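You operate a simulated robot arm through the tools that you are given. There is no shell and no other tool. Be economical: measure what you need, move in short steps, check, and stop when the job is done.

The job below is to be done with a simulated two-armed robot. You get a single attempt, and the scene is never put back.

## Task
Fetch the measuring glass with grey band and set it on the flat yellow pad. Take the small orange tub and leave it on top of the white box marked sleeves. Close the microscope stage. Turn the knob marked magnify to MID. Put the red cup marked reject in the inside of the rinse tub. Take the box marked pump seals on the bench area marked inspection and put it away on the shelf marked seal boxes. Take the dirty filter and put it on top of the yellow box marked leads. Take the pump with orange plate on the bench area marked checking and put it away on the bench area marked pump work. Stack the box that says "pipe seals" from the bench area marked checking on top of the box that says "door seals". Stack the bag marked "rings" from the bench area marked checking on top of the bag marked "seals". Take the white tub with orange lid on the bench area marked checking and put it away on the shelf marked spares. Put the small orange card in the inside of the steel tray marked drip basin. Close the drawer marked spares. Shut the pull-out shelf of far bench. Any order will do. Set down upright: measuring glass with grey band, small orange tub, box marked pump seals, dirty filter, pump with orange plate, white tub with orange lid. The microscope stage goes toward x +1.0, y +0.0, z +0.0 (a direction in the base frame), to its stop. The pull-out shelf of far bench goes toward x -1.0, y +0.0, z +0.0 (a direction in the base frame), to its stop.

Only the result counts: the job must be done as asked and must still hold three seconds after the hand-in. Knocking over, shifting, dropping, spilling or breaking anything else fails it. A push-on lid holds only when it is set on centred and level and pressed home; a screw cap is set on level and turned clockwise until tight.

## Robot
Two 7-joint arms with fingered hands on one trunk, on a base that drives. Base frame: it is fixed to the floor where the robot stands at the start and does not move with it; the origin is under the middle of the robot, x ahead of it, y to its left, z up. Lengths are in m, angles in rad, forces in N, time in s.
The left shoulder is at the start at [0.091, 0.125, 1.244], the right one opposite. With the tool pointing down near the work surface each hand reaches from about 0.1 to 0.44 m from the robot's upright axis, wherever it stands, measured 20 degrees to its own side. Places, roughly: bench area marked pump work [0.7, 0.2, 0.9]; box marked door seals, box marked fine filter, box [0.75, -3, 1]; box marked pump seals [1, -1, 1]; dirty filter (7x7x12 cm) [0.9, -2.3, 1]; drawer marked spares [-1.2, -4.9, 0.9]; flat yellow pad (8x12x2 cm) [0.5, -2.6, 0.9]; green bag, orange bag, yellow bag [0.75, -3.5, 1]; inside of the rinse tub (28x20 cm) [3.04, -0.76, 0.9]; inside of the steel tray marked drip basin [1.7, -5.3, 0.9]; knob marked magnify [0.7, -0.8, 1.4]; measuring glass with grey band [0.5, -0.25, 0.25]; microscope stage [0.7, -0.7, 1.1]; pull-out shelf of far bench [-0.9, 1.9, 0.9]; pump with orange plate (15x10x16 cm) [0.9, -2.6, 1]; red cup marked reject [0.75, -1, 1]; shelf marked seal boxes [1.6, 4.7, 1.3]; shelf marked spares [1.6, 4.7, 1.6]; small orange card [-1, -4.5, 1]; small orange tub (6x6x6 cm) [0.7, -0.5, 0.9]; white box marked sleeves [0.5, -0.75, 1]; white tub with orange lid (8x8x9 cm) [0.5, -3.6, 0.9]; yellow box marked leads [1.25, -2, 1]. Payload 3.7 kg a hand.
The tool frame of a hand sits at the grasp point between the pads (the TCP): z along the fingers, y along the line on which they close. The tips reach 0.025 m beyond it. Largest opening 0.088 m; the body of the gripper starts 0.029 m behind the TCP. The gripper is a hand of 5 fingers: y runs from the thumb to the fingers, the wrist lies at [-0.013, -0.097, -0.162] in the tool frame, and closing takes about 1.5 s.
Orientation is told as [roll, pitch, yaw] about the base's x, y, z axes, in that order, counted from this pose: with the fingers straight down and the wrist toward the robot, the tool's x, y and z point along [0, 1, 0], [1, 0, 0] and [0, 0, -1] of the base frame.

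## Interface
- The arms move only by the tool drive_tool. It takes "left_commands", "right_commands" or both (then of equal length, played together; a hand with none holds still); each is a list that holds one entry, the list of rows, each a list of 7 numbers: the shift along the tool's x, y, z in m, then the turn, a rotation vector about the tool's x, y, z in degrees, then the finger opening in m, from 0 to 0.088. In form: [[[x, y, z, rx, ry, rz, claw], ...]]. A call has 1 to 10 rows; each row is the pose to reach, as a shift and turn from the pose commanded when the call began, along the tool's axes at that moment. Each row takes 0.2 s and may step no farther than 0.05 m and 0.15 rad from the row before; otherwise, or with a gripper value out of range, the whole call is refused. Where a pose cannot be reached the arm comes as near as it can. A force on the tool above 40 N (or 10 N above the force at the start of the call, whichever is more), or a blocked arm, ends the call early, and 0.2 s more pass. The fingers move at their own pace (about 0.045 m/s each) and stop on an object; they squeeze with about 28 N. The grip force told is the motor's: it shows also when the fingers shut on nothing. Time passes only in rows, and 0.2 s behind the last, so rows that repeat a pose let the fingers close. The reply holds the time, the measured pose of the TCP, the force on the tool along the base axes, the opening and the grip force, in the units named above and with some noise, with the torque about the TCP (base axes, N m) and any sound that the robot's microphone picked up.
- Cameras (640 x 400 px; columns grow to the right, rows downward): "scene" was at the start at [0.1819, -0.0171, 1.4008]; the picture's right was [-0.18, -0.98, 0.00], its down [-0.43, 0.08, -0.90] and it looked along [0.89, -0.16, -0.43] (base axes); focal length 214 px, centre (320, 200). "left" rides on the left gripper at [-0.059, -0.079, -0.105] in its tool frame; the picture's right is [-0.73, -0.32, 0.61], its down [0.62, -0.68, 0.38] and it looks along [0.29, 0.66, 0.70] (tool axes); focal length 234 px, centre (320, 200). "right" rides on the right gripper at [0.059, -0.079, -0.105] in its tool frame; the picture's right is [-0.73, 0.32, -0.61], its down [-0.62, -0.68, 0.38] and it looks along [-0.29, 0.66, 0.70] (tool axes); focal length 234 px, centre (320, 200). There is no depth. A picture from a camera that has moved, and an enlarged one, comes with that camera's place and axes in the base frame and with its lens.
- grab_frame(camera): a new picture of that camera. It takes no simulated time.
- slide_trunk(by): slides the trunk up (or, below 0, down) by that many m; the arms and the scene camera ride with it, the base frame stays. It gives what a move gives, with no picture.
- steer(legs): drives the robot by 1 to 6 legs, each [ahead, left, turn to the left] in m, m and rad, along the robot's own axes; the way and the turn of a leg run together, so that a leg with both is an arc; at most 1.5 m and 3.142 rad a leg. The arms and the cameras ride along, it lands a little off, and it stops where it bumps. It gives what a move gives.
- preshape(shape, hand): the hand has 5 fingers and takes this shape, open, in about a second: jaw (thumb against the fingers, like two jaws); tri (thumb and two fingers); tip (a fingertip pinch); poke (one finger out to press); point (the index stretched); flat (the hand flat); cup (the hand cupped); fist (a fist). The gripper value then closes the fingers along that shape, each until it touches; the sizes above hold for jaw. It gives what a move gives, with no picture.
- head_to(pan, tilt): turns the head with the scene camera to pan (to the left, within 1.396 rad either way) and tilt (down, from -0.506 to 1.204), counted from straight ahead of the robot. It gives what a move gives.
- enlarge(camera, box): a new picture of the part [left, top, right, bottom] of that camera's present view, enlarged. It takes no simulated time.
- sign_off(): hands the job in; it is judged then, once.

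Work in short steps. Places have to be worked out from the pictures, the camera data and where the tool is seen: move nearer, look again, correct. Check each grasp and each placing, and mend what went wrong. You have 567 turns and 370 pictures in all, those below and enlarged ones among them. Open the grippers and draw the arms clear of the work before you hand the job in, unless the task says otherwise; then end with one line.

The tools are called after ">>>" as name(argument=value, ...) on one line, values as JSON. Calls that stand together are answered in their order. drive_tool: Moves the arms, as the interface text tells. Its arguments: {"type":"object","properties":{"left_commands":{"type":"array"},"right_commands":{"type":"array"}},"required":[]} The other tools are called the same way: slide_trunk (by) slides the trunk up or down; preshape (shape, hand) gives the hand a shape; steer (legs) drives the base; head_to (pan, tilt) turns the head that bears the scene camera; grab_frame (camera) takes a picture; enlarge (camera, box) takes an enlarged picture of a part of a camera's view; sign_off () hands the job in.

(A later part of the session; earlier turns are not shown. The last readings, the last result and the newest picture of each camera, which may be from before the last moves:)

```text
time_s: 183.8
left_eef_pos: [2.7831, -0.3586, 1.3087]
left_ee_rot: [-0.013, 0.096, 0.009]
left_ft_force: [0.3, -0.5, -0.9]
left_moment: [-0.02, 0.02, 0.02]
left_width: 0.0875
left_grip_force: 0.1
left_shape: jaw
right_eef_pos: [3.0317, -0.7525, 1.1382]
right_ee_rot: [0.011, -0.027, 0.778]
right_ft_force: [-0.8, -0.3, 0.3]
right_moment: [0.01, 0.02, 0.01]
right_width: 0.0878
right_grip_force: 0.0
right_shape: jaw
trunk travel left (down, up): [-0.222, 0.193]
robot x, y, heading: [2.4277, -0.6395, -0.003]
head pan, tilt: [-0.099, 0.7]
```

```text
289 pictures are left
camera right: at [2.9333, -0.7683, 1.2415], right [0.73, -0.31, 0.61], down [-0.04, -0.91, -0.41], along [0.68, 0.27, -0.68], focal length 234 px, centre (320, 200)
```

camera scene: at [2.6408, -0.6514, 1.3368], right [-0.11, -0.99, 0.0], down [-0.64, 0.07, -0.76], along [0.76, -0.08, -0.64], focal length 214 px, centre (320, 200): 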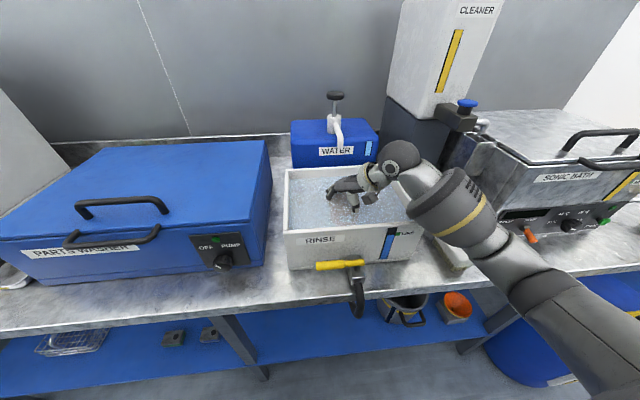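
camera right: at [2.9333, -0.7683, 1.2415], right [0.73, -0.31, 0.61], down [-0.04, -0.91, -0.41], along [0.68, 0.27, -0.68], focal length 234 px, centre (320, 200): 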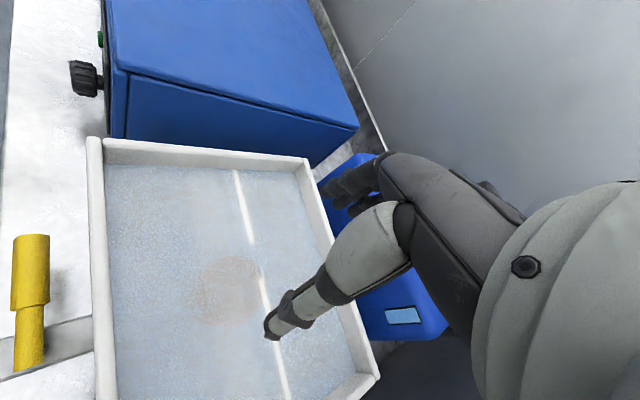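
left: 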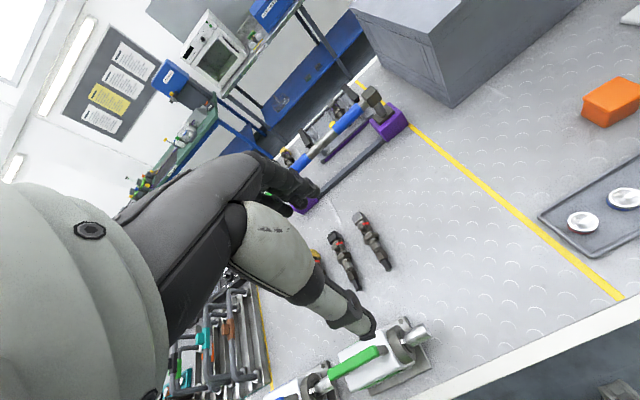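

The cup stands in the tub (faint red disc). Now the pump seals box: I back off and turn round to face the island from behind.

>>> steer(legs=[[-0.4, 0, 0], [0, 0, 1.575], [0, 0, 1.575]])

>>> head_to(pan=0.3, tilt=0.55)

>>> grab_frame(camera="scene")

```text
time_s: 193.9
left_eef_pos: [1.6797, -0.9241, 1.3089]
left_ee_rot: [-0.015, 0.094, -3.128]
left_ft_force: [0.9, -0.7, 0.2]
left_moment: [0.02, 0.05, -0.01]
left_width: 0.0878
left_grip_force: 0.1
left_shape: jaw
right_eef_pos: [1.4287, -0.5305, 1.1381]
right_ee_rot: [0.01, -0.028, -2.359]
right_ft_force: [-0.1, 0.3, 0.1]
right_moment: [0.01, 0.0, -0.02]
right_width: 0.0876
right_grip_force: 0.0
right_shape: jaw
trunk travel left (down, up): [-0.222, 0.193]
robot x, y, heading: [2.0308, -0.6365, 3.141]
head pan, tilt: [-0.099, 0.7]
```

```text
time_s: 194.8
left_eef_pos: [1.6786, -0.9241, 1.3083]
left_ee_rot: [-0.016, 0.095, -3.129]
left_ft_force: [-0.2, 0.7, -0.6]
left_moment: [0.02, -0.04, -0.02]
left_width: 0.088
left_grip_force: 0.1
left_shape: jaw
right_eef_pos: [1.4289, -0.5307, 1.1375]
right_ee_rot: [0.007, -0.028, -2.358]
right_ft_force: [0.6, 0.0, -0.5]
right_moment: [0.02, -0.02, 0.02]
right_width: 0.0876
right_grip_force: 0.1
right_shape: jaw
trunk travel left (down, up): [-0.222, 0.193]
robot x, y, heading: [2.0318, -0.6404, 3.142]
head pan, tilt: [0.3, 0.55]
```

```text
288 pictures are left
camera scene: at [1.8192, -0.6666, 1.3499], right [-0.29, 0.96, 0.0], down [0.5, 0.15, -0.85], along [-0.81, -0.25, -0.52], focal length 214 px, centre (320, 200)
```

scene: 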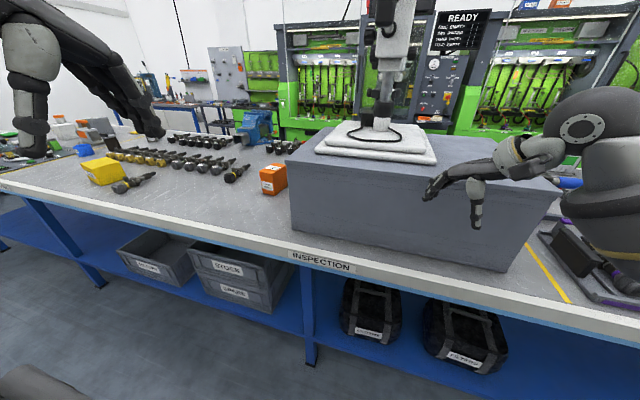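

>>> enlarge(camera="scene", box=[230, 140, 310, 210])

```text
5.71 times, centred on (270, 175) of scene
camera zoom: at [1.8192, -0.6666, 1.3499], right [-0.29, 0.96, 0.0], down [0.5, 0.15, -0.85], along [-0.81, -0.25, -0.52], focal length 1226 px, centre (606, 343)
```

zoom: 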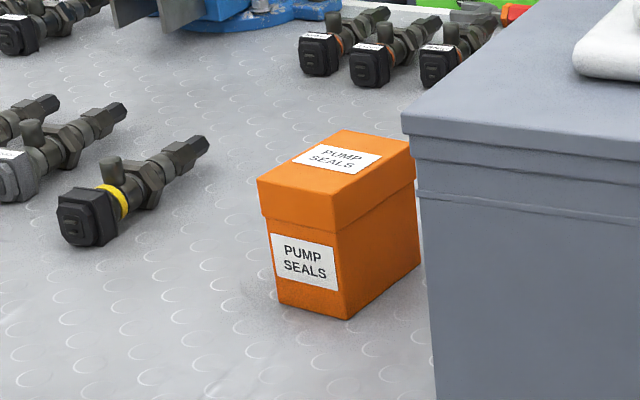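

Box centre ≈(1.10,-1.09), top z≈1.0, 6–7 cm wide in y. I'll take it with the left hand, pitched forward and closing sideways. I draw the right hand back and yaw the left hand.

>>> drive_tool(left_commands=[[[0, 0, 0, 0, 0, 8.5, 0.088], [0, 0, 0, 0, 0, 17, 0.088], [0, 0, 0, 0, 0, 25.5, 0.088], [0, 0, 0, 0, 0, 34, 0.088], [0, 0, 0, 0, 0, 42.5, 0.088], [0, 0, 0, 0, 0, 51, 0.088], [0, 0, 0, 0, 0, 59.5, 0.088], [0, 0, 0, 0, 0, 68, 0.088], [0, 0, 0, 0, 0, 76.5, 0.088], [0, 0, 0, 0, 0, 85, 0.088]]], right_commands=[[[-0.01, -0.035, -0.02, 0, 0, 0, 0.088], [-0.02, -0.07, -0.045, 0, 0, 0, 0.088], [-0.03, -0.105, -0.07, 0, 0, 0, 0.088], [-0.04, -0.14, -0.1, 0, 0, 0, 0.088], [-0.05, -0.17, -0.12, 0, 0, 0, 0.088], [-0.059, -0.2, -0.14, 0, 0, 0, 0.088], [-0.059, -0.226, -0.15, 0, 0, 0, 0.088], [-0.059, -0.226, -0.15, 0, 0, 0, 0.088], [-0.059, -0.226, -0.15, 0, 0, 0, 0.088], [-0.059, -0.226, -0.15, 0, 0, 0, 0.088]]])

```text
time_s: 197.0
left_eef_pos: [1.7078, -0.8819, 1.3118]
left_ee_rot: [-0.098, -0.007, 1.67]
left_ft_force: [0.7, 0.6, -0.3]
left_moment: [-0.03, -0.02, -0.04]
left_width: 0.0875
left_grip_force: 0.1
left_shape: jaw
left hand out of reach, approached as far as the arm can: row 8, 9, 10
right_eef_pos: [1.5504, -0.3251, 1.28]
right_ee_rot: [0.01, -0.029, -2.36]
right_ft_force: [-0.1, -0.5, 0.1]
right_moment: [-0.04, -0.02, -0.02]
right_width: 0.0876
right_grip_force: 0.1
right_shape: jaw
trunk travel left (down, up): [-0.222, 0.193]
robot x, y, heading: [2.0298, -0.6396, 3.139]
head pan, tilt: [0.3, 0.55]
```

Left yaw done. Now I pitch it 45° forward while extending it ahead.

>>> drive_tool(left_commands=[[[0.03, 0, 0, 0, 7.5, 0, 0.088], [0.06, 0, 0, 0, 15, 0, 0.088], [0.09, 0, 0, 0, 22.5, 0, 0.088], [0.12, 0, 0, 0, 30, 0, 0.088], [0.15, 0, 0, 0, 37.5, 0, 0.088], [0.17, 0, 0, 0, 45, 0, 0.088]]])

>>> steer(legs=[[0, 0.36, 0]])

>>> grab_frame(camera="scene")

>>> grab_frame(camera="left")

```text
time_s: 198.4
left_eef_pos: [1.7065, -0.7903, 1.3033]
left_ee_rot: [0.683, -0.009, 1.676]
left_ft_force: [0.3, -0.8, 0.7]
left_moment: [0.0, 0.01, 0.03]
left_width: 0.0879
left_grip_force: 0.0
left_shape: jaw
left hand out of reach, approached as far as the arm can: row 1, 2, 3, 4, 5, 6
right_eef_pos: [1.5519, -0.327, 1.2814]
right_ee_rot: [0.006, -0.028, -2.361]
right_ft_force: [0.6, -0.4, 0.6]
right_moment: [0.01, 0.01, -0.02]
right_width: 0.0874
right_grip_force: 0.0
right_shape: jaw
trunk travel left (down, up): [-0.222, 0.193]
robot x, y, heading: [2.0315, -0.6379, 3.141]
head pan, tilt: [0.3, 0.55]
```

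```text
time_s: 202.1
left_eef_pos: [1.7064, -1.1485, 1.3028]
left_ee_rot: [0.681, -0.007, 1.679]
left_ft_force: [-0.7, 0.1, 0.3]
left_moment: [0.01, 0.02, 0.02]
left_width: 0.0879
left_grip_force: 0.1
left_shape: jaw
right_eef_pos: [1.5496, -0.6843, 1.2801]
right_ee_rot: [0.009, -0.027, -2.357]
right_ft_force: [-0.2, -0.1, -0.2]
right_moment: [0.01, 0.01, 0.01]
right_width: 0.0877
right_grip_force: 0.0
right_shape: jaw
trunk travel left (down, up): [-0.222, 0.193]
robot x, y, heading: [2.0306, -0.9967, -3.138]
head pan, tilt: [0.3, 0.55]
```

```text
286 pictures are left
camera scene: at [1.8195, -1.0251, 1.3499], right [-0.3, 0.95, 0.0], down [0.5, 0.16, -0.85], along [-0.81, -0.25, -0.52], focal length 214 px, centre (320, 200)
```

scene: 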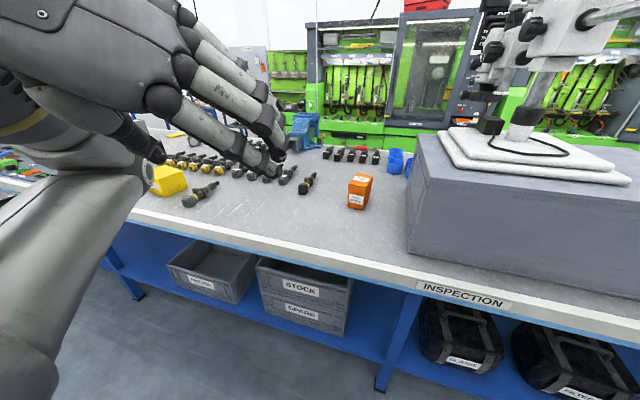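

```text
285 pictures are left
camera left: at [1.8247, -1.2153, 1.3487], right [0.22, -0.29, -0.93], down [-0.65, -0.76, 0.09], along [-0.73, 0.58, -0.35], focal length 234 px, centre (320, 200)
```

left: 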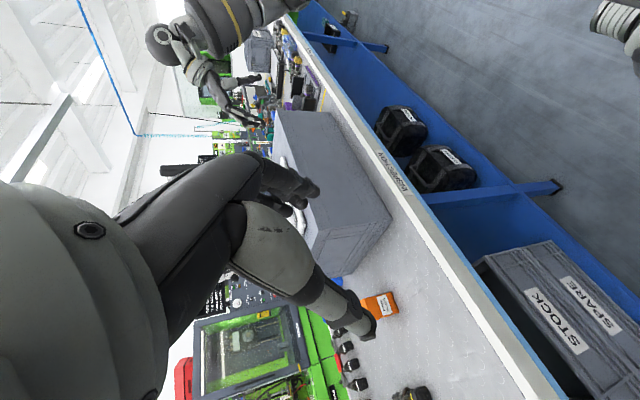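

The left hand is pitched forward as wanted. I drive ahead 0.29 m toward the bench and look again.

>>> steer(legs=[[0.29, 0, 0]])

>>> drive_tool(left_commands=[[[0.0, 0.02, 0.04, 0, 0, 0, 0.088], [0.0, 0.03, 0.08, 0, 0, 0, 0.088], [0.0, 0.04, 0.12, 0, 0, 0, 0.088], [0.0, 0.04, 0.15, 0, 0, 0, 0.088]]])

>>> grab_frame(camera="scene")

>>> grab_frame(camera="left")

```text
time_s: 204.1
left_eef_pos: [1.4165, -1.149, 1.3028]
left_ee_rot: [0.681, -0.006, 1.68]
left_ft_force: [0.1, 0.0, -0.1]
left_moment: [0.01, -0.01, 0.03]
left_width: 0.0876
left_grip_force: 0.0
left_shape: jaw
right_eef_pos: [1.26, -0.6844, 1.2816]
right_ee_rot: [0.009, -0.029, -2.357]
right_ft_force: [-1.1, -0.9, 0.5]
right_moment: [0.01, -0.03, -0.03]
right_width: 0.0878
right_grip_force: 0.0
right_shape: jaw
trunk travel left (down, up): [-0.222, 0.193]
robot x, y, heading: [1.7418, -1.0011, -3.143]
head pan, tilt: [0.3, 0.55]
```

```text
time_s: 205.1
left_eef_pos: [1.3996, -1.1239, 1.2946]
left_ee_rot: [0.678, -0.007, 1.681]
left_ft_force: [0.1, 0.4, 0.0]
left_moment: [-0.03, 0.01, 0.01]
left_width: 0.0877
left_grip_force: 0.0
left_shape: jaw
left hand out of reach, approached as far as the arm can: row 1, 2, 3, 4
right_eef_pos: [1.2619, -0.6845, 1.2817]
right_ee_rot: [0.007, -0.028, -2.355]
right_ft_force: [0.3, -0.6, -0.1]
right_moment: [0.0, -0.01, -0.03]
right_width: 0.0877
right_grip_force: 0.0
right_shape: jaw
trunk travel left (down, up): [-0.222, 0.193]
robot x, y, heading: [1.7416, -0.997, -3.143]
head pan, tilt: [0.3, 0.55]
```

```text
284 pictures are left
camera scene: at [1.5311, -1.0256, 1.35], right [-0.3, 0.95, 0.0], down [0.5, 0.16, -0.85], along [-0.81, -0.25, -0.52], focal length 214 px, centre (320, 200)
```

scene: 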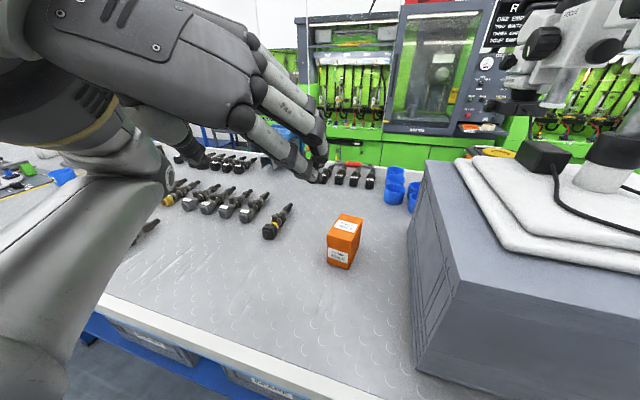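

```text
283 pictures are left
camera left: at [1.5187, -1.1908, 1.3402], right [0.22, -0.29, -0.93], down [-0.65, -0.76, 0.09], along [-0.73, 0.58, -0.36], focal length 234 px, centre (320, 200)
```

left: 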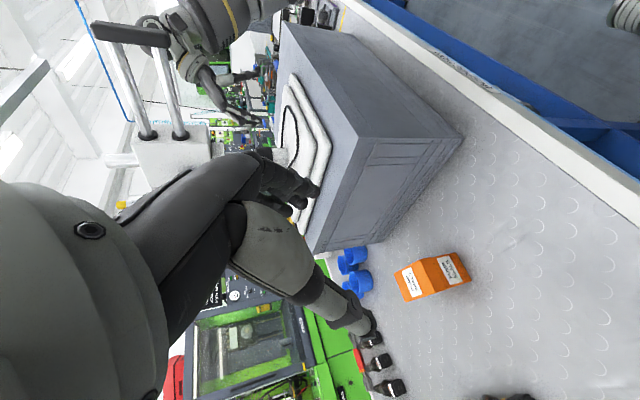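

The arm is at a limit in this pitched pose. I undo the pitch while moving forward, to use a straight-down grasp instead.

>>> drive_tool(left_commands=[[[0.02, 0.0, 0.016, 0, -7, 0, 0.088], [0.04, 0.0, 0.032, 0, -14, 0, 0.088], [0.06, 0.0, 0.048, 0, -21, 0, 0.088], [0.08, 0, 0.064, 0, -28, 0, 0.088], [0.1, 0, 0.08, 0, -35, 0, 0.088], [0.12, 0, 0.1, 0, -39, 0, 0.088]]])

>>> grab_frame(camera="scene")

```text
time_s: 206.5
left_eef_pos: [1.3165, -1.1043, 1.299]
left_ee_rot: [-0.003, -0.006, 1.683]
left_ft_force: [-0.9, 0.1, 0.7]
left_moment: [0.0, 0.0, 0.0]
left_width: 0.0881
left_grip_force: 0.1
left_shape: jaw
left hand out of reach, approached as far as the arm can: row 1, 2, 3, 4, 5, 6
right_eef_pos: [1.2602, -0.6848, 1.2804]
right_ee_rot: [0.009, -0.028, -2.354]
right_ft_force: [-0.1, 0.4, 0.2]
right_moment: [0.04, -0.01, 0.0]
right_width: 0.0877
right_grip_force: 0.1
right_shape: jaw
trunk travel left (down, up): [-0.222, 0.193]
robot x, y, heading: [1.7426, -0.9979, -3.142]
head pan, tilt: [0.3, 0.55]
```

```text
282 pictures are left
camera scene: at [1.5307, -1.0252, 1.3499], right [-0.3, 0.95, 0.0], down [0.5, 0.16, -0.85], along [-0.81, -0.25, -0.52], focal length 214 px, centre (320, 200)
```

scene: 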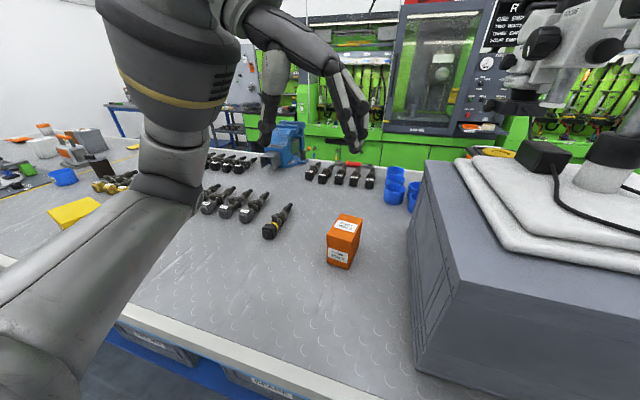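

Straight-down pose works. I move forward toward the box and down a bit.

>>> drive_tool(left_commands=[[[0.035, 0.006, 0.02, 0, 0, 0, 0.088], [0.07, 0.012, 0.04, 0, 0, 0, 0.088], [0.105, 0.018, 0.06, 0, 0, 0, 0.088], [0.14, 0.025, 0.09, 0, 0, 0, 0.088], [0.175, 0.032, 0.12, 0, 0, 0, 0.088], [0.213, 0.038, 0.14, 0, 0, 0, 0.088], [0.213, 0.038, 0.18, 0, 0, 0, 0.088]]])

>>> grab_frame(camera="left")

>>> grab_frame(camera="scene")

```text
time_s: 208.1
left_eef_pos: [1.3092, -1.0685, 1.2502]
left_ee_rot: [-0.002, -0.006, 1.681]
left_ft_force: [-0.6, -0.8, 0.3]
left_moment: [-0.01, 0.02, 0.0]
left_width: 0.0878
left_grip_force: 0.0
left_shape: jaw
left hand out of reach, approached as far as the arm can: row 1, 2, 3, 4, 5, 6, 7
right_eef_pos: [1.2621, -0.686, 1.2815]
right_ee_rot: [0.009, -0.027, -2.356]
right_ft_force: [0.5, 0.4, 0.1]
right_moment: [0.04, -0.01, -0.04]
right_width: 0.0875
right_grip_force: 0.0
right_shape: jaw
trunk travel left (down, up): [-0.222, 0.193]
robot x, y, heading: [1.7459, -0.9958, -3.142]
head pan, tilt: [0.3, 0.55]
```

```text
281 pictures are left
camera left: at [1.3759, -1.1407, 1.3571], right [0.76, -0.24, -0.61], down [-0.54, -0.74, -0.39], along [-0.36, 0.63, -0.69], focal length 234 px, centre (320, 200)
```

left: 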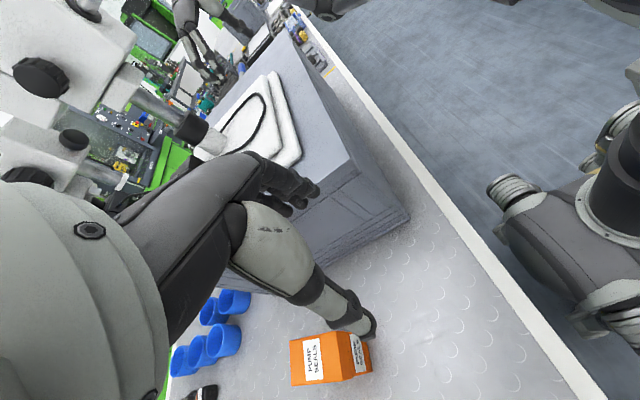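

```text
280 pictures are left
camera scene: at [1.531, -1.0254, 1.3499], right [-0.3, 0.95, 0.0], down [0.5, 0.16, -0.85], along [-0.81, -0.25, -0.52], focal length 214 px, centre (320, 200)
```

scene: 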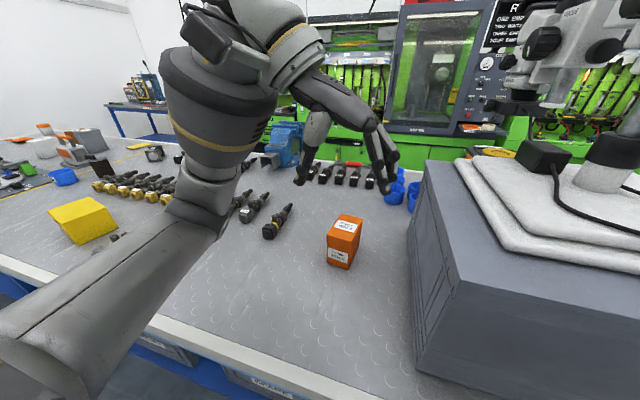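

With this yaw the reach ends at 0.44 m. Lowering the trunk leans the robot forward and adds reach; first I raise and draw back the right hand, away from the microscope stand.

>>> drive_tool(right_commands=[[[0, 0, -0.04, 0, 0, 0, 0.088], [0, -0.02, -0.08, 0, 0, 0, 0.088], [0.003, -0.05, -0.11, 0, 0, 0, 0.088], [0.006, -0.08, -0.14, 0, 0, 0, 0.088], [0.01, -0.11, -0.17, 0, 0, 0, 0.088], [0.014, -0.14, -0.2, 0, 0, 0, 0.088], [0.014, -0.156, -0.2, 0, 0, 0, 0.088]]])

>>> slide_trunk(by=-0.12)

>>> steer(legs=[[0.05, 0, 0]])

```text
time_s: 209.7
left_eef_pos: [1.3095, -1.0675, 1.2498]
left_ee_rot: [-0.002, -0.006, 1.682]
left_ft_force: [0.1, 0.3, -0.8]
left_moment: [-0.04, 0.01, 0.03]
left_width: 0.0877
left_grip_force: 0.0
left_shape: jaw
right_eef_pos: [1.3596, -0.6019, 1.4529]
right_ee_rot: [0.011, -0.03, -2.356]
right_ft_force: [-0.5, 0.2, 0.2]
right_moment: [0.0, -0.04, 0.0]
right_width: 0.088
right_grip_force: 0.1
right_shape: jaw
right hand out of reach, approached as far as the arm can: row 6, 7
trunk travel left (down, up): [-0.222, 0.193]
robot x, y, heading: [1.7419, -0.9998, -3.141]
head pan, tilt: [0.3, 0.55]
```

```text
time_s: 211.1
left_eef_pos: [1.3084, -1.067, 1.1383]
left_ee_rot: [-0.009, -0.005, 1.68]
left_ft_force: [0.1, 0.1, -0.9]
left_moment: [0.0, -0.03, 0.0]
left_width: 0.0875
left_grip_force: 0.0
left_shape: jaw
right_eef_pos: [1.1884, -0.6055, 1.2193]
right_ee_rot: [0.267, 0.209, -2.331]
right_ft_force: [2.2, 0.1, 9.6]
right_moment: [-0.25, 0.27, 0.05]
right_width: 0.0869
right_grip_force: 0.2
right_shape: jaw
trunk travel left (down, up): [-0.104, 0.312]
robot x, y, heading: [1.7464, -0.9958, -3.143]
head pan, tilt: [0.3, 0.55]
stopped: the force on the tool passed its limit at 45 N (the readings are from after the stop); the commanded pose is now the measured one
```

```text
time_s: 212.0
left_eef_pos: [1.2583, -1.066, 1.1384]
left_ee_rot: [-0.009, -0.006, 1.677]
left_ft_force: [0.3, 0.0, -0.1]
left_moment: [0.0, -0.03, 0.01]
left_width: 0.0877
left_grip_force: 0.0
left_shape: jaw
right_eef_pos: [1.1378, -0.605, 1.2192]
right_ee_rot: [0.266, 0.212, -2.333]
right_ft_force: [-2.7, 2.1, 14.0]
right_moment: [-0.33, 0.64, -0.08]
right_width: 0.087
right_grip_force: 0.0
right_shape: jaw
trunk travel left (down, up): [-0.104, 0.312]
robot x, y, heading: [1.6933, -0.9963, -3.14]
head pan, tilt: [0.3, 0.55]
```

The lean swung the right hand forward into contact with something. I lift it right away and look.

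>>> drive_tool(right_commands=[[[0, 0, -0.03, 0, 0, 0, 0.088], [0, 0, -0.06, 0, 0, 0, 0.088], [0, 0, -0.1, 0, 0, 0, 0.088]]])

>>> head_to(pan=-0.3, tilt=0.45)

>>> grab_frame(camera="scene")

```text
time_s: 212.8
left_eef_pos: [1.2574, -1.0666, 1.1378]
left_ee_rot: [-0.012, -0.008, 1.679]
left_ft_force: [-0.4, -0.3, -1.0]
left_moment: [-0.01, 0.0, 0.0]
left_width: 0.0875
left_grip_force: 0.0
left_shape: jaw
right_eef_pos: [1.0911, -0.6376, 1.2588]
right_ee_rot: [0.267, 0.209, -2.335]
right_ft_force: [-2.0, 4.4, -1.0]
right_moment: [0.15, 0.02, -0.17]
right_width: 0.0866
right_grip_force: 0.2
right_shape: jaw
right hand out of reach, approached as far as the arm can: row 1, 2, 3
trunk travel left (down, up): [-0.104, 0.312]
robot x, y, heading: [1.6955, -0.9931, -3.139]
head pan, tilt: [0.3, 0.55]
```

```text
time_s: 213.8
left_eef_pos: [1.2552, -1.0651, 1.139]
left_ee_rot: [-0.017, -0.007, 1.682]
left_ft_force: [-39.2, 19.9, 28.8]
left_moment: [-4.66, -6.94, -1.8]
left_width: 0.0874
left_grip_force: 0.0
left_shape: jaw
right_eef_pos: [1.0924, -0.6353, 1.2592]
right_ee_rot: [0.266, 0.207, -2.336]
right_ft_force: [-1.8, 4.4, -1.2]
right_moment: [0.11, 0.03, -0.16]
right_width: 0.0867
right_grip_force: 0.1
right_shape: jaw
trunk travel left (down, up): [-0.104, 0.312]
robot x, y, heading: [1.6942, -0.9994, -3.141]
head pan, tilt: [-0.3, 0.45]
```

```text
279 pictures are left
camera scene: at [1.3476, -1.0008, 1.2205], right [-0.03, 1.0, 0.0], down [0.47, 0.01, -0.88], along [-0.88, -0.03, -0.47], focal length 214 px, centre (320, 200)
```

scene: 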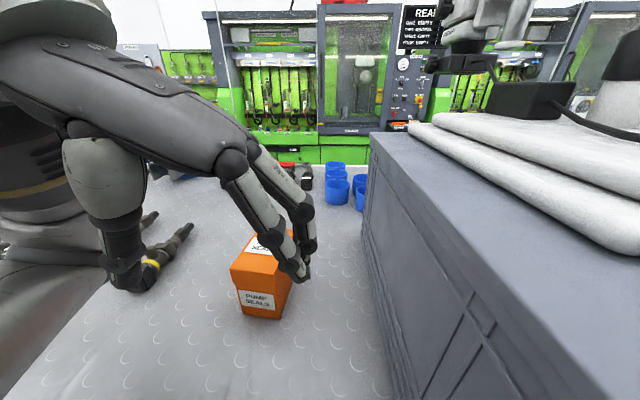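

The head now leans so far that it touched the left arm when turning. I turn it back to relieve, and view the right hand with its own camera.

>>> head_to(pan=0.2, tilt=0.45)

>>> grab_frame(camera="right")

>>> grab_frame(camera="left")

```text
time_s: 214.7
left_eef_pos: [1.2574, -1.065, 1.1375]
left_ee_rot: [-0.007, -0.004, 1.678]
left_ft_force: [0.0, 0.5, -0.3]
left_moment: [0.01, -0.05, 0.02]
left_width: 0.0876
left_grip_force: 0.0
left_shape: jaw
right_eef_pos: [1.0921, -0.6349, 1.2594]
right_ee_rot: [0.266, 0.207, -2.335]
right_ft_force: [-1.8, 3.7, -1.5]
right_moment: [0.11, 0.06, -0.17]
right_width: 0.0874
right_grip_force: 0.1
right_shape: jaw
trunk travel left (down, up): [-0.104, 0.312]
robot x, y, heading: [1.6923, -0.9993, -3.139]
head pan, tilt: [0.201, 0.45]
```

```text
278 pictures are left
camera right: at [1.1493, -0.616, 1.3892], right [-0.9, 0.31, 0.32], down [0.18, 0.91, -0.38], along [-0.41, -0.29, -0.87], focal length 234 px, centre (320, 200)
```

right: 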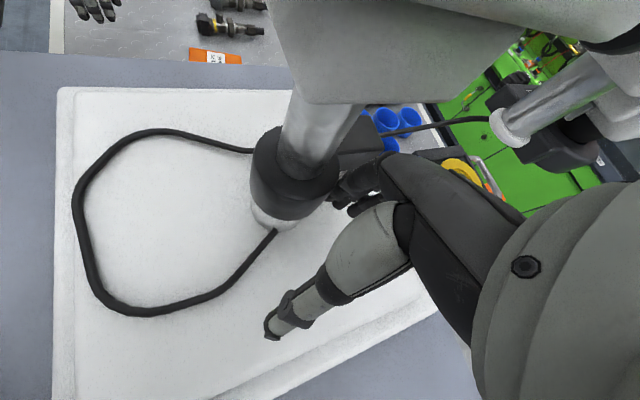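

```text
277 pictures are left
camera left: at [1.3229, -1.1385, 1.2446], right [0.76, -0.24, -0.6], down [-0.55, -0.74, -0.39], along [-0.35, 0.63, -0.69], focal length 234 px, centre (320, 200)
```

left: 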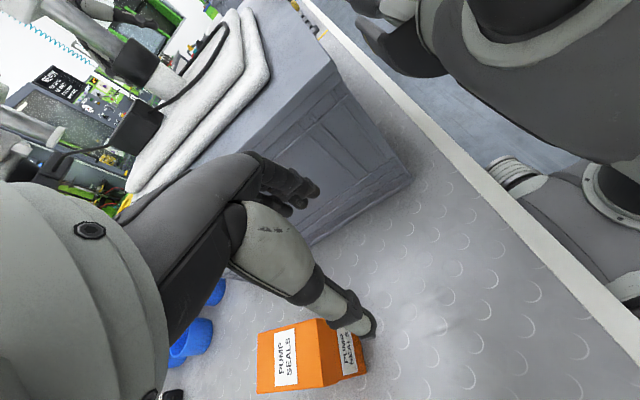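

The right fingers are beside the microscope post. I move that hand sideways to +y, away from the post.

>>> drive_tool(right_commands=[[[-0.02, -0.02, 0, 0, 0, 0, 0.088], [-0.04, -0.04, 0, 0, 0, 0, 0.088], [-0.065, -0.065, 0, 0, 0, 0, 0.088]]])

>>> grab_frame(camera="right")

```text
time_s: 215.5
left_eef_pos: [1.2592, -1.0662, 1.1385]
left_ee_rot: [-0.008, -0.006, 1.677]
left_ft_force: [0.0, -0.1, -0.6]
left_moment: [0.0, 0.0, -0.04]
left_width: 0.0879
left_grip_force: 0.1
left_shape: jaw
right_eef_pos: [1.0816, -0.5683, 1.2193]
right_ee_rot: [0.263, 0.207, -2.333]
right_ft_force: [0.6, -0.2, 2.2]
right_moment: [-0.07, 0.1, 0.02]
right_width: 0.0877
right_grip_force: 0.0
right_shape: jaw
right hand out of reach, approached as far as the arm can: row 1, 2, 3
trunk travel left (down, up): [-0.104, 0.312]
robot x, y, heading: [1.6951, -0.9976, -3.142]
head pan, tilt: [0.201, 0.45]
```

```text
276 pictures are left
camera right: at [1.1396, -0.5493, 1.3499], right [-0.9, 0.31, 0.32], down [0.17, 0.91, -0.38], along [-0.41, -0.29, -0.87], focal length 234 px, centre (320, 200)
```

right: 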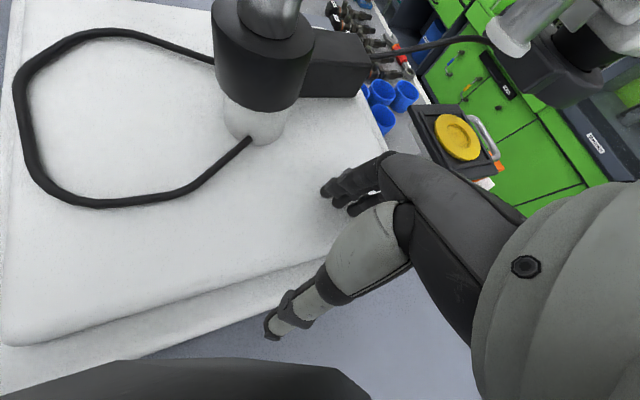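

The right hand is clear of the post. The left camera puts the box top at (1.105,-1.096); I move the left hand forward over it.

>>> drive_tool(left_commands=[[[0.03, -0.003, 0.0, 0, 0, 0, 0.088], [0.06, -0.006, 0.0, 0, 0, 0, 0.088], [0.09, -0.01, 0.0, 0, 0, 0, 0.088], [0.12, -0.0125, 0.0, 0, 0, 0, 0.088], [0.157, -0.0125, 0.0, 0, 0, 0, 0.088]]])

>>> grab_frame(camera="left")

```text
time_s: 216.7
left_eef_pos: [1.1566, -1.0745, 1.1441]
left_ee_rot: [-0.009, -0.007, 1.681]
left_ft_force: [1.0, -0.1, -0.5]
left_moment: [0.0, -0.01, 0.01]
left_width: 0.0878
left_grip_force: 0.1
left_shape: jaw
left hand out of reach, approached as far as the arm can: row 4, 5
right_eef_pos: [1.0817, -0.5682, 1.2198]
right_ee_rot: [0.266, 0.209, -2.336]
right_ft_force: [-1.0, 1.0, 7.0]
right_moment: [-0.11, 0.32, -0.07]
right_width: 0.0877
right_grip_force: 0.2
right_shape: jaw
trunk travel left (down, up): [-0.104, 0.312]
robot x, y, heading: [1.6949, -1.0008, -3.143]
head pan, tilt: [0.201, 0.45]
```

```text
275 pictures are left
camera left: at [1.2228, -1.1481, 1.2501], right [0.76, -0.24, -0.6], down [-0.54, -0.74, -0.39], along [-0.35, 0.63, -0.69], focal length 234 px, centre (320, 200)
```

left: 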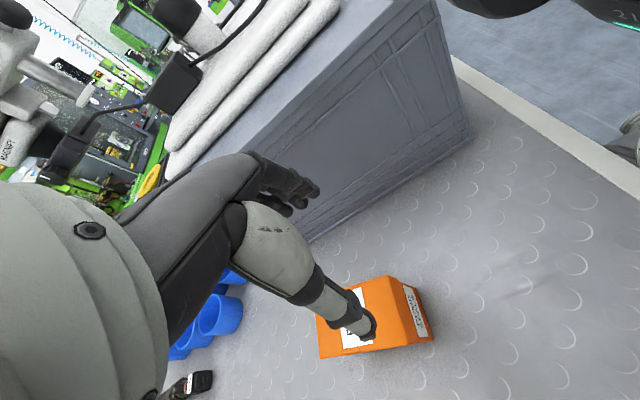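

Reach ended 5 cm short at this height; lower down it should extend further. I correct sideways and descend to just above the box.

>>> drive_tool(left_commands=[[[0.0, -0.02, 0.0, 0, 0, 0, 0.088], [0.0, -0.021, 0.03, 0, 0, 0, 0.088], [0.0, -0.021, 0.06, 0, 0, 0, 0.088], [0.0, -0.021, 0.09, 0, 0, 0, 0.088], [0.03, -0.021, 0.09, 0, 0, 0, 0.088], [0.05, -0.021, 0.09, 0, 0, 0, 0.088]]])

>>> grab_frame(camera="left")

>>> grab_frame(camera="scene")

```text
time_s: 218.1
left_eef_pos: [1.1827, -1.088, 1.0764]
left_ee_rot: [-0.007, -0.008, 1.683]
left_ft_force: [0.5, 0.0, -0.3]
left_moment: [-0.01, 0.02, 0.01]
left_width: 0.0876
left_grip_force: 0.1
left_shape: jaw
left hand out of reach, approached as far as the arm can: row 1, 2, 3, 4, 5, 6
right_eef_pos: [1.084, -0.572, 1.2219]
right_ee_rot: [0.262, 0.208, -2.334]
right_ft_force: [-0.8, 0.0, -0.7]
right_moment: [-0.02, -0.04, -0.01]
right_width: 0.0877
right_grip_force: 0.1
right_shape: jaw
trunk travel left (down, up): [-0.104, 0.312]
robot x, y, heading: [1.697, -0.9967, -3.139]
head pan, tilt: [0.201, 0.45]
```

```text
274 pictures are left
camera left: at [1.2486, -1.1604, 1.1841], right [0.76, -0.24, -0.6], down [-0.54, -0.74, -0.39], along [-0.36, 0.63, -0.69], focal length 234 px, centre (320, 200)
```

left: 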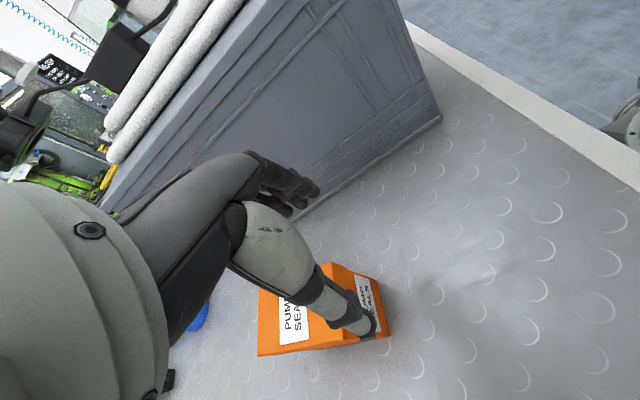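

```text
273 pictures are left
camera scene: at [1.3529, -1.0195, 1.2256], right [-0.2, 0.98, 0.0], down [0.42, 0.09, -0.9], along [-0.88, -0.18, -0.43], focal length 214 px, centre (320, 200)
```

scene: 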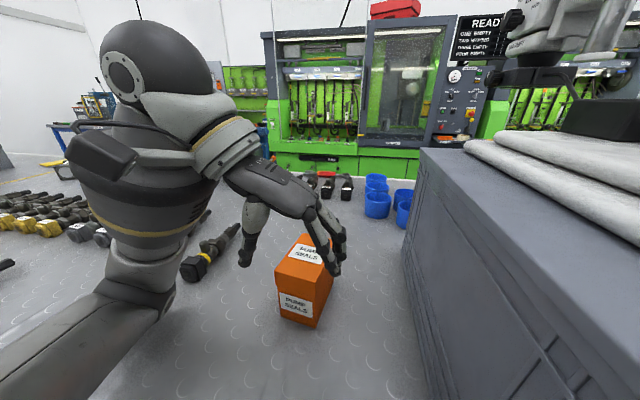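

This yaw limits the arm at the wrist. I'll instead stand with the robot turned 30° so the hand needs less yaw. First up, back off, and raise the trunk a bit.

>>> drive_tool(left_commands=[[[-0.01, 0.0, -0.04, 0, 0, 0, 0.088], [-0.02, 0.0, -0.08, 0, 0, 0, 0.088], [-0.03, 0.0, -0.12, 0, 0, 0, 0.088]]])

>>> steer(legs=[[-0.35, 0, 0]])

>>> slide_trunk(by=0.06)

>>> grab_frame(camera="scene")

```text
time_s: 218.9
left_eef_pos: [1.2151, -1.0809, 1.1963]
left_ee_rot: [-0.007, -0.009, 1.676]
left_ft_force: [-0.8, -0.2, 0.1]
left_moment: [-0.03, 0.03, 0.06]
left_width: 0.0879
left_grip_force: 0.1
left_shape: jaw
right_eef_pos: [1.0822, -0.5679, 1.22]
right_ee_rot: [0.267, 0.211, -2.336]
right_ft_force: [0.7, -0.3, 8.2]
right_moment: [-0.25, 0.34, 0.02]
right_width: 0.0877
right_grip_force: 0.0
right_shape: jaw
trunk travel left (down, up): [-0.104, 0.312]
robot x, y, heading: [1.6952, -0.9971, -3.136]
head pan, tilt: [0.201, 0.45]
```

```text
time_s: 221.2
left_eef_pos: [1.5642, -1.08, 1.1945]
left_ee_rot: [-0.01, -0.006, 1.68]
left_ft_force: [0.1, -0.6, 0.0]
left_moment: [0.02, 0.0, 0.03]
left_width: 0.0877
left_grip_force: 0.1
left_shape: jaw
right_eef_pos: [1.4306, -0.5682, 1.2182]
right_ee_rot: [0.266, 0.21, -2.334]
right_ft_force: [0.5, -0.2, 0.8]
right_moment: [-0.03, 0.02, 0.0]
right_width: 0.0876
right_grip_force: 0.1
right_shape: jaw
trunk travel left (down, up): [-0.104, 0.312]
robot x, y, heading: [2.0453, -0.9974, -3.139]
head pan, tilt: [0.201, 0.45]
```

```text
time_s: 222.2
left_eef_pos: [1.5609, -1.081, 1.2536]
left_ee_rot: [-0.011, -0.007, 1.681]
left_ft_force: [-0.3, 0.4, -0.6]
left_moment: [0.01, -0.03, 0.0]
left_width: 0.088
left_grip_force: 0.1
left_shape: jaw
right_eef_pos: [1.4284, -0.5686, 1.2769]
right_ee_rot: [0.267, 0.215, -2.33]
right_ft_force: [-0.2, -0.1, -0.5]
right_moment: [-0.01, -0.03, 0.01]
right_width: 0.0878
right_grip_force: 0.1
right_shape: jaw
trunk travel left (down, up): [-0.164, 0.252]
robot x, y, heading: [2.0503, -0.9955, -3.14]
head pan, tilt: [0.201, 0.45]
```

```text
272 pictures are left
camera scene: at [1.7624, -1.0167, 1.2941], right [-0.2, 0.98, 0.0], down [0.43, 0.09, -0.9], along [-0.88, -0.18, -0.44], focal length 214 px, centre (320, 200)
```

scene: 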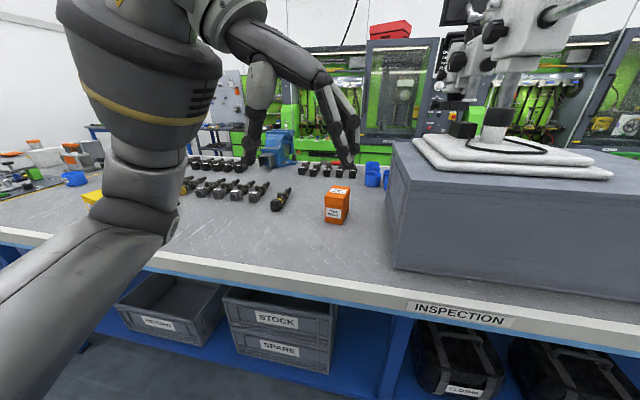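

The stand looks unmoved. I reduce the left yaw to −60°, turn the robot 30° right and shift it to about (1.72,-1.33).

>>> drive_tool(left_commands=[[[0, 0, 0, 0, 0, -8, 0.088], [0, 0, 0, 0, 0, -16, 0.088], [0, 0, 0, 0, 0, -24, 0.088]]])

>>> steer(legs=[[0, 0, -0.524], [0, 0.45, 0], [0.11, 0, 0]])

>>> head_to(pan=0.0, tilt=0.5)

>>> grab_frame(camera="scene")

>>> grab_frame(camera="left")

```text
time_s: 223.0
left_eef_pos: [1.5641, -1.0816, 1.2554]
left_ee_rot: [-0.01, -0.002, 2.101]
left_ft_force: [-0.3, 0.7, -0.7]
left_moment: [0.06, -0.03, 0.0]
left_width: 0.0878
left_grip_force: 0.1
left_shape: jaw
right_eef_pos: [1.4305, -0.569, 1.2796]
right_ee_rot: [0.266, 0.211, -2.333]
right_ft_force: [-0.8, 1.3, -0.7]
right_moment: [0.02, 0.03, 0.0]
right_width: 0.0878
right_grip_force: 0.0
right_shape: jaw
trunk travel left (down, up): [-0.164, 0.252]
robot x, y, heading: [2.0449, -0.9965, -3.138]
head pan, tilt: [0.201, 0.45]
```

```text
time_s: 229.7
left_eef_pos: [1.2721, -1.1594, 1.2553]
left_ee_rot: [-0.011, -0.002, 1.568]
left_ft_force: [-0.1, 0.0, -0.7]
left_moment: [-0.01, 0.03, 0.02]
left_width: 0.0878
left_grip_force: 0.2
left_shape: jaw
right_eef_pos: [1.4169, -0.6497, 1.2789]
right_ee_rot: [0.266, 0.209, -2.864]
right_ft_force: [-0.4, -0.3, 0.0]
right_moment: [0.02, -0.02, -0.01]
right_width: 0.088
right_grip_force: 0.2
right_shape: jaw
trunk travel left (down, up): [-0.164, 0.252]
robot x, y, heading: [1.7239, -1.3321, 2.612]
head pan, tilt: [0.201, 0.45]
```

```text
time_s: 230.4
left_eef_pos: [1.2713, -1.1592, 1.2541]
left_ee_rot: [-0.011, 0.0, 1.568]
left_ft_force: [-0.4, 0.5, -1.3]
left_moment: [-0.01, -0.01, 0.01]
left_width: 0.0877
left_grip_force: 0.1
left_shape: jaw
right_eef_pos: [1.4167, -0.65, 1.2794]
right_ee_rot: [0.265, 0.208, -2.864]
right_ft_force: [-0.5, -0.1, -0.2]
right_moment: [-0.01, 0.0, 0.0]
right_width: 0.0879
right_grip_force: 0.0
right_shape: jaw
trunk travel left (down, up): [-0.164, 0.252]
robot x, y, heading: [1.7264, -1.3308, 2.612]
head pan, tilt: [0.0, 0.499]
```

```text
271 pictures are left
camera scene: at [1.486, -1.1891, 1.2904], right [0.5, 0.86, 0.0], down [0.41, -0.24, -0.88], along [-0.76, 0.44, -0.48], focal length 214 px, centre (320, 200)
```

scene: 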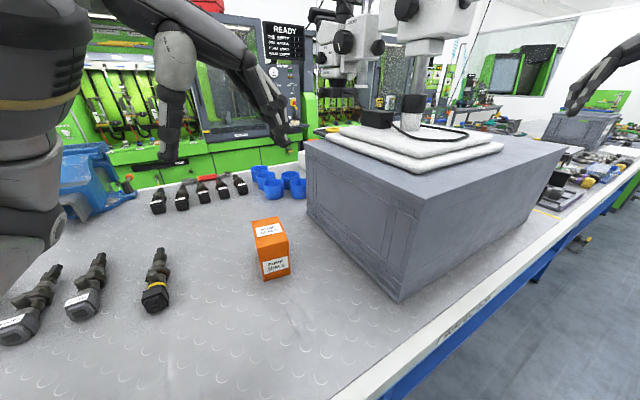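

```text
270 pictures are left
camera left: at [1.3284, -1.2389, 1.3619], right [0.73, -0.32, -0.6], down [-0.62, -0.68, -0.39], along [-0.28, 0.66, -0.7], focal length 234 px, centre (320, 200)
```

left: 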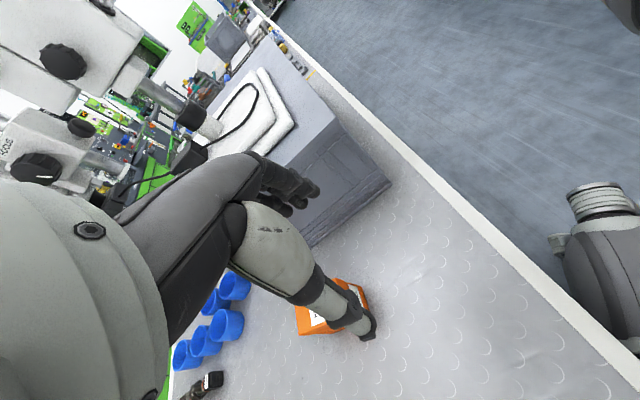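

The hand now closes exactly along y. I move to above the box: 0.166 forward, 0.064 right, and down.

>>> drive_tool(left_commands=[[[0.035, 0.015, 0.02, 0, 0, 0, 0.088], [0.07, 0.03, 0.04, 0, 0, 0, 0.088], [0.105, 0.045, 0.06, 0, 0, 0, 0.088], [0.14, 0.055, 0.09, 0, 0, 0, 0.088], [0.166, 0.064, 0.12, 0, 0, 0, 0.088], [0.166, 0.064, 0.16, 0, 0, 0, 0.088]]])

>>> grab_frame(camera="left")

>>> grab_frame(camera="scene")

```text
time_s: 231.8
left_eef_pos: [1.1759, -1.083, 1.1134]
left_ee_rot: [-0.014, -0.001, 1.567]
left_ft_force: [-0.1, -0.3, -1.1]
left_moment: [-0.01, -0.03, -0.01]
left_width: 0.0876
left_grip_force: 0.1
left_shape: jaw
left hand out of reach, approached as far as the arm can: row 3, 4, 5, 6
right_eef_pos: [1.4129, -0.6486, 1.2758]
right_ee_rot: [0.27, 0.212, -2.864]
right_ft_force: [-0.1, 0.6, -0.8]
right_moment: [-0.02, -0.02, 0.03]
right_width: 0.0877
right_grip_force: 0.0
right_shape: jaw
trunk travel left (down, up): [-0.164, 0.252]
robot x, y, heading: [1.7293, -1.3327, 2.615]
head pan, tilt: [0.0, 0.499]
```

```text
269 pictures are left
camera left: at [1.2326, -1.1636, 1.2202], right [0.73, -0.32, -0.6], down [-0.62, -0.68, -0.39], along [-0.28, 0.66, -0.7], focal length 234 px, centre (320, 200)
```

left: 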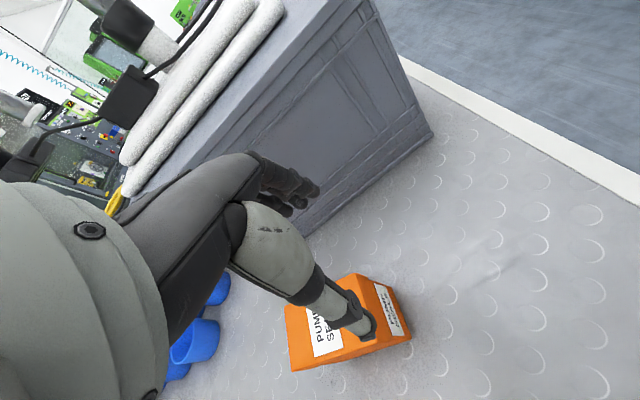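

```text
268 pictures are left
camera scene: at [1.4829, -1.1871, 1.2891], right [0.5, 0.86, 0.0], down [0.42, -0.24, -0.88], along [-0.76, 0.44, -0.48], focal length 214 px, centre (320, 200)
```

scene: 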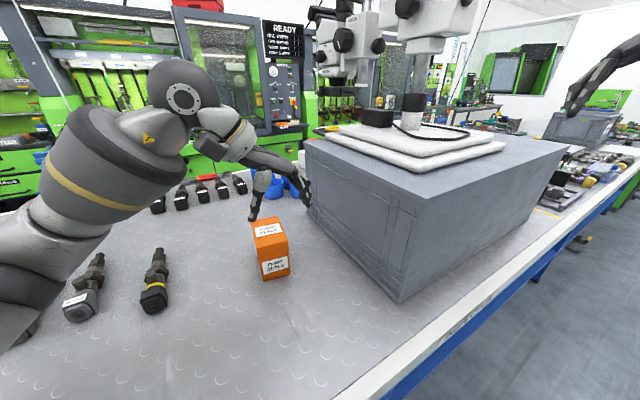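

Out of reach by 7 cm still. I bring the base 3.5 cm nearer and lean 6 cm lower, then try again.

>>> steer(legs=[[0.035, 0.015, 0]])

>>> slide_trunk(by=-0.06)

>>> drive_tool(left_commands=[[[0.02, -0.01, -0.02, 0, 0, 0, 0.088], [0.04, -0.015, -0.02, 0, 0, 0, 0.088]]])

>>> grab_frame(camera="left")

```text
time_s: 232.8
left_eef_pos: [1.1557, -1.0838, 1.1153]
left_ee_rot: [-0.013, 0.0, 1.573]
left_ft_force: [0.3, -0.6, 0.0]
left_moment: [0.03, 0.01, 0.01]
left_width: 0.0879
left_grip_force: 0.1
left_shape: jaw
right_eef_pos: [1.3902, -0.6475, 1.2758]
right_ee_rot: [0.265, 0.211, -2.859]
right_ft_force: [-0.2, 0.4, -0.3]
right_moment: [0.02, 0.04, 0.0]
right_width: 0.0878
right_grip_force: 0.1
right_shape: jaw
trunk travel left (down, up): [-0.164, 0.252]
robot x, y, heading: [1.7042, -1.327, 2.618]
head pan, tilt: [0.0, 0.499]
stopped in leg 1: the robot was blocked; the commanded pose is now the measured one
```

```text
time_s: 233.8
left_eef_pos: [1.1572, -1.086, 1.0573]
left_ee_rot: [-0.008, -0.002, 1.572]
left_ft_force: [-0.3, 0.2, 0.9]
left_moment: [0.01, 0.0, 0.03]
left_width: 0.0881
left_grip_force: 0.0
left_shape: jaw
right_eef_pos: [1.3943, -0.65, 1.2224]
right_ee_rot: [0.26, 0.208, -2.856]
right_ft_force: [0.9, -0.7, -0.4]
right_moment: [0.02, 0.03, -0.01]
right_width: 0.0878
right_grip_force: 0.1
right_shape: jaw
trunk travel left (down, up): [-0.104, 0.312]
robot x, y, heading: [1.7069, -1.3287, 2.611]
head pan, tilt: [0.0, 0.499]
```

```text
time_s: 234.4
left_eef_pos: [1.1145, -1.0991, 1.0755]
left_ee_rot: [-0.012, -0.001, 1.573]
left_ft_force: [-0.4, 0.3, -0.3]
left_moment: [-0.03, 0.03, 0.0]
left_width: 0.0879
left_grip_force: 0.1
left_shape: jaw
right_eef_pos: [1.3895, -0.647, 1.2177]
right_ee_rot: [0.264, 0.212, -2.856]
right_ft_force: [-0.2, 0.7, 0.4]
right_moment: [-0.02, 0.04, -0.02]
right_width: 0.0877
right_grip_force: 0.0
right_shape: jaw
trunk travel left (down, up): [-0.104, 0.312]
robot x, y, heading: [1.7096, -1.3256, 2.621]
head pan, tilt: [0.0, 0.499]
```

```text
267 pictures are left
camera left: at [1.1715, -1.1781, 1.1824], right [0.73, -0.32, -0.6], down [-0.62, -0.68, -0.39], along [-0.28, 0.66, -0.7], focal length 234 px, centre (320, 200)
```

left: 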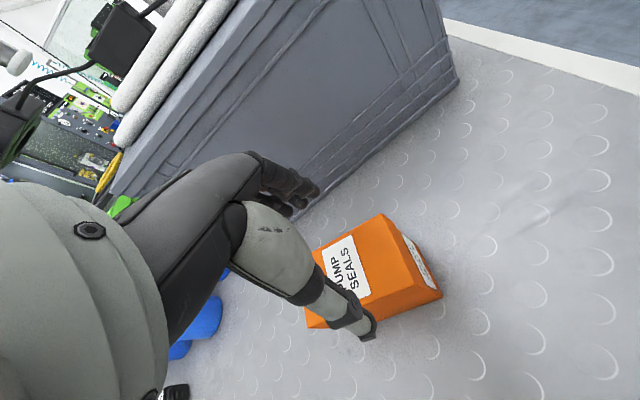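

>>> enlarge(camera="left", box=[260, 180, 480, 360])

```text
2.22 times, centred on (370, 270) of left
camera zoom: at [1.1715, -1.1781, 1.1824], right [0.73, -0.32, -0.6], down [-0.62, -0.68, -0.39], along [-0.28, 0.66, -0.7], focal length 520 px, centre (209, 44)
```

zoom: 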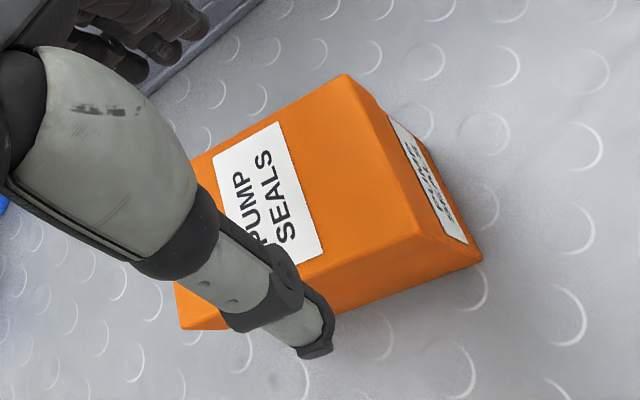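

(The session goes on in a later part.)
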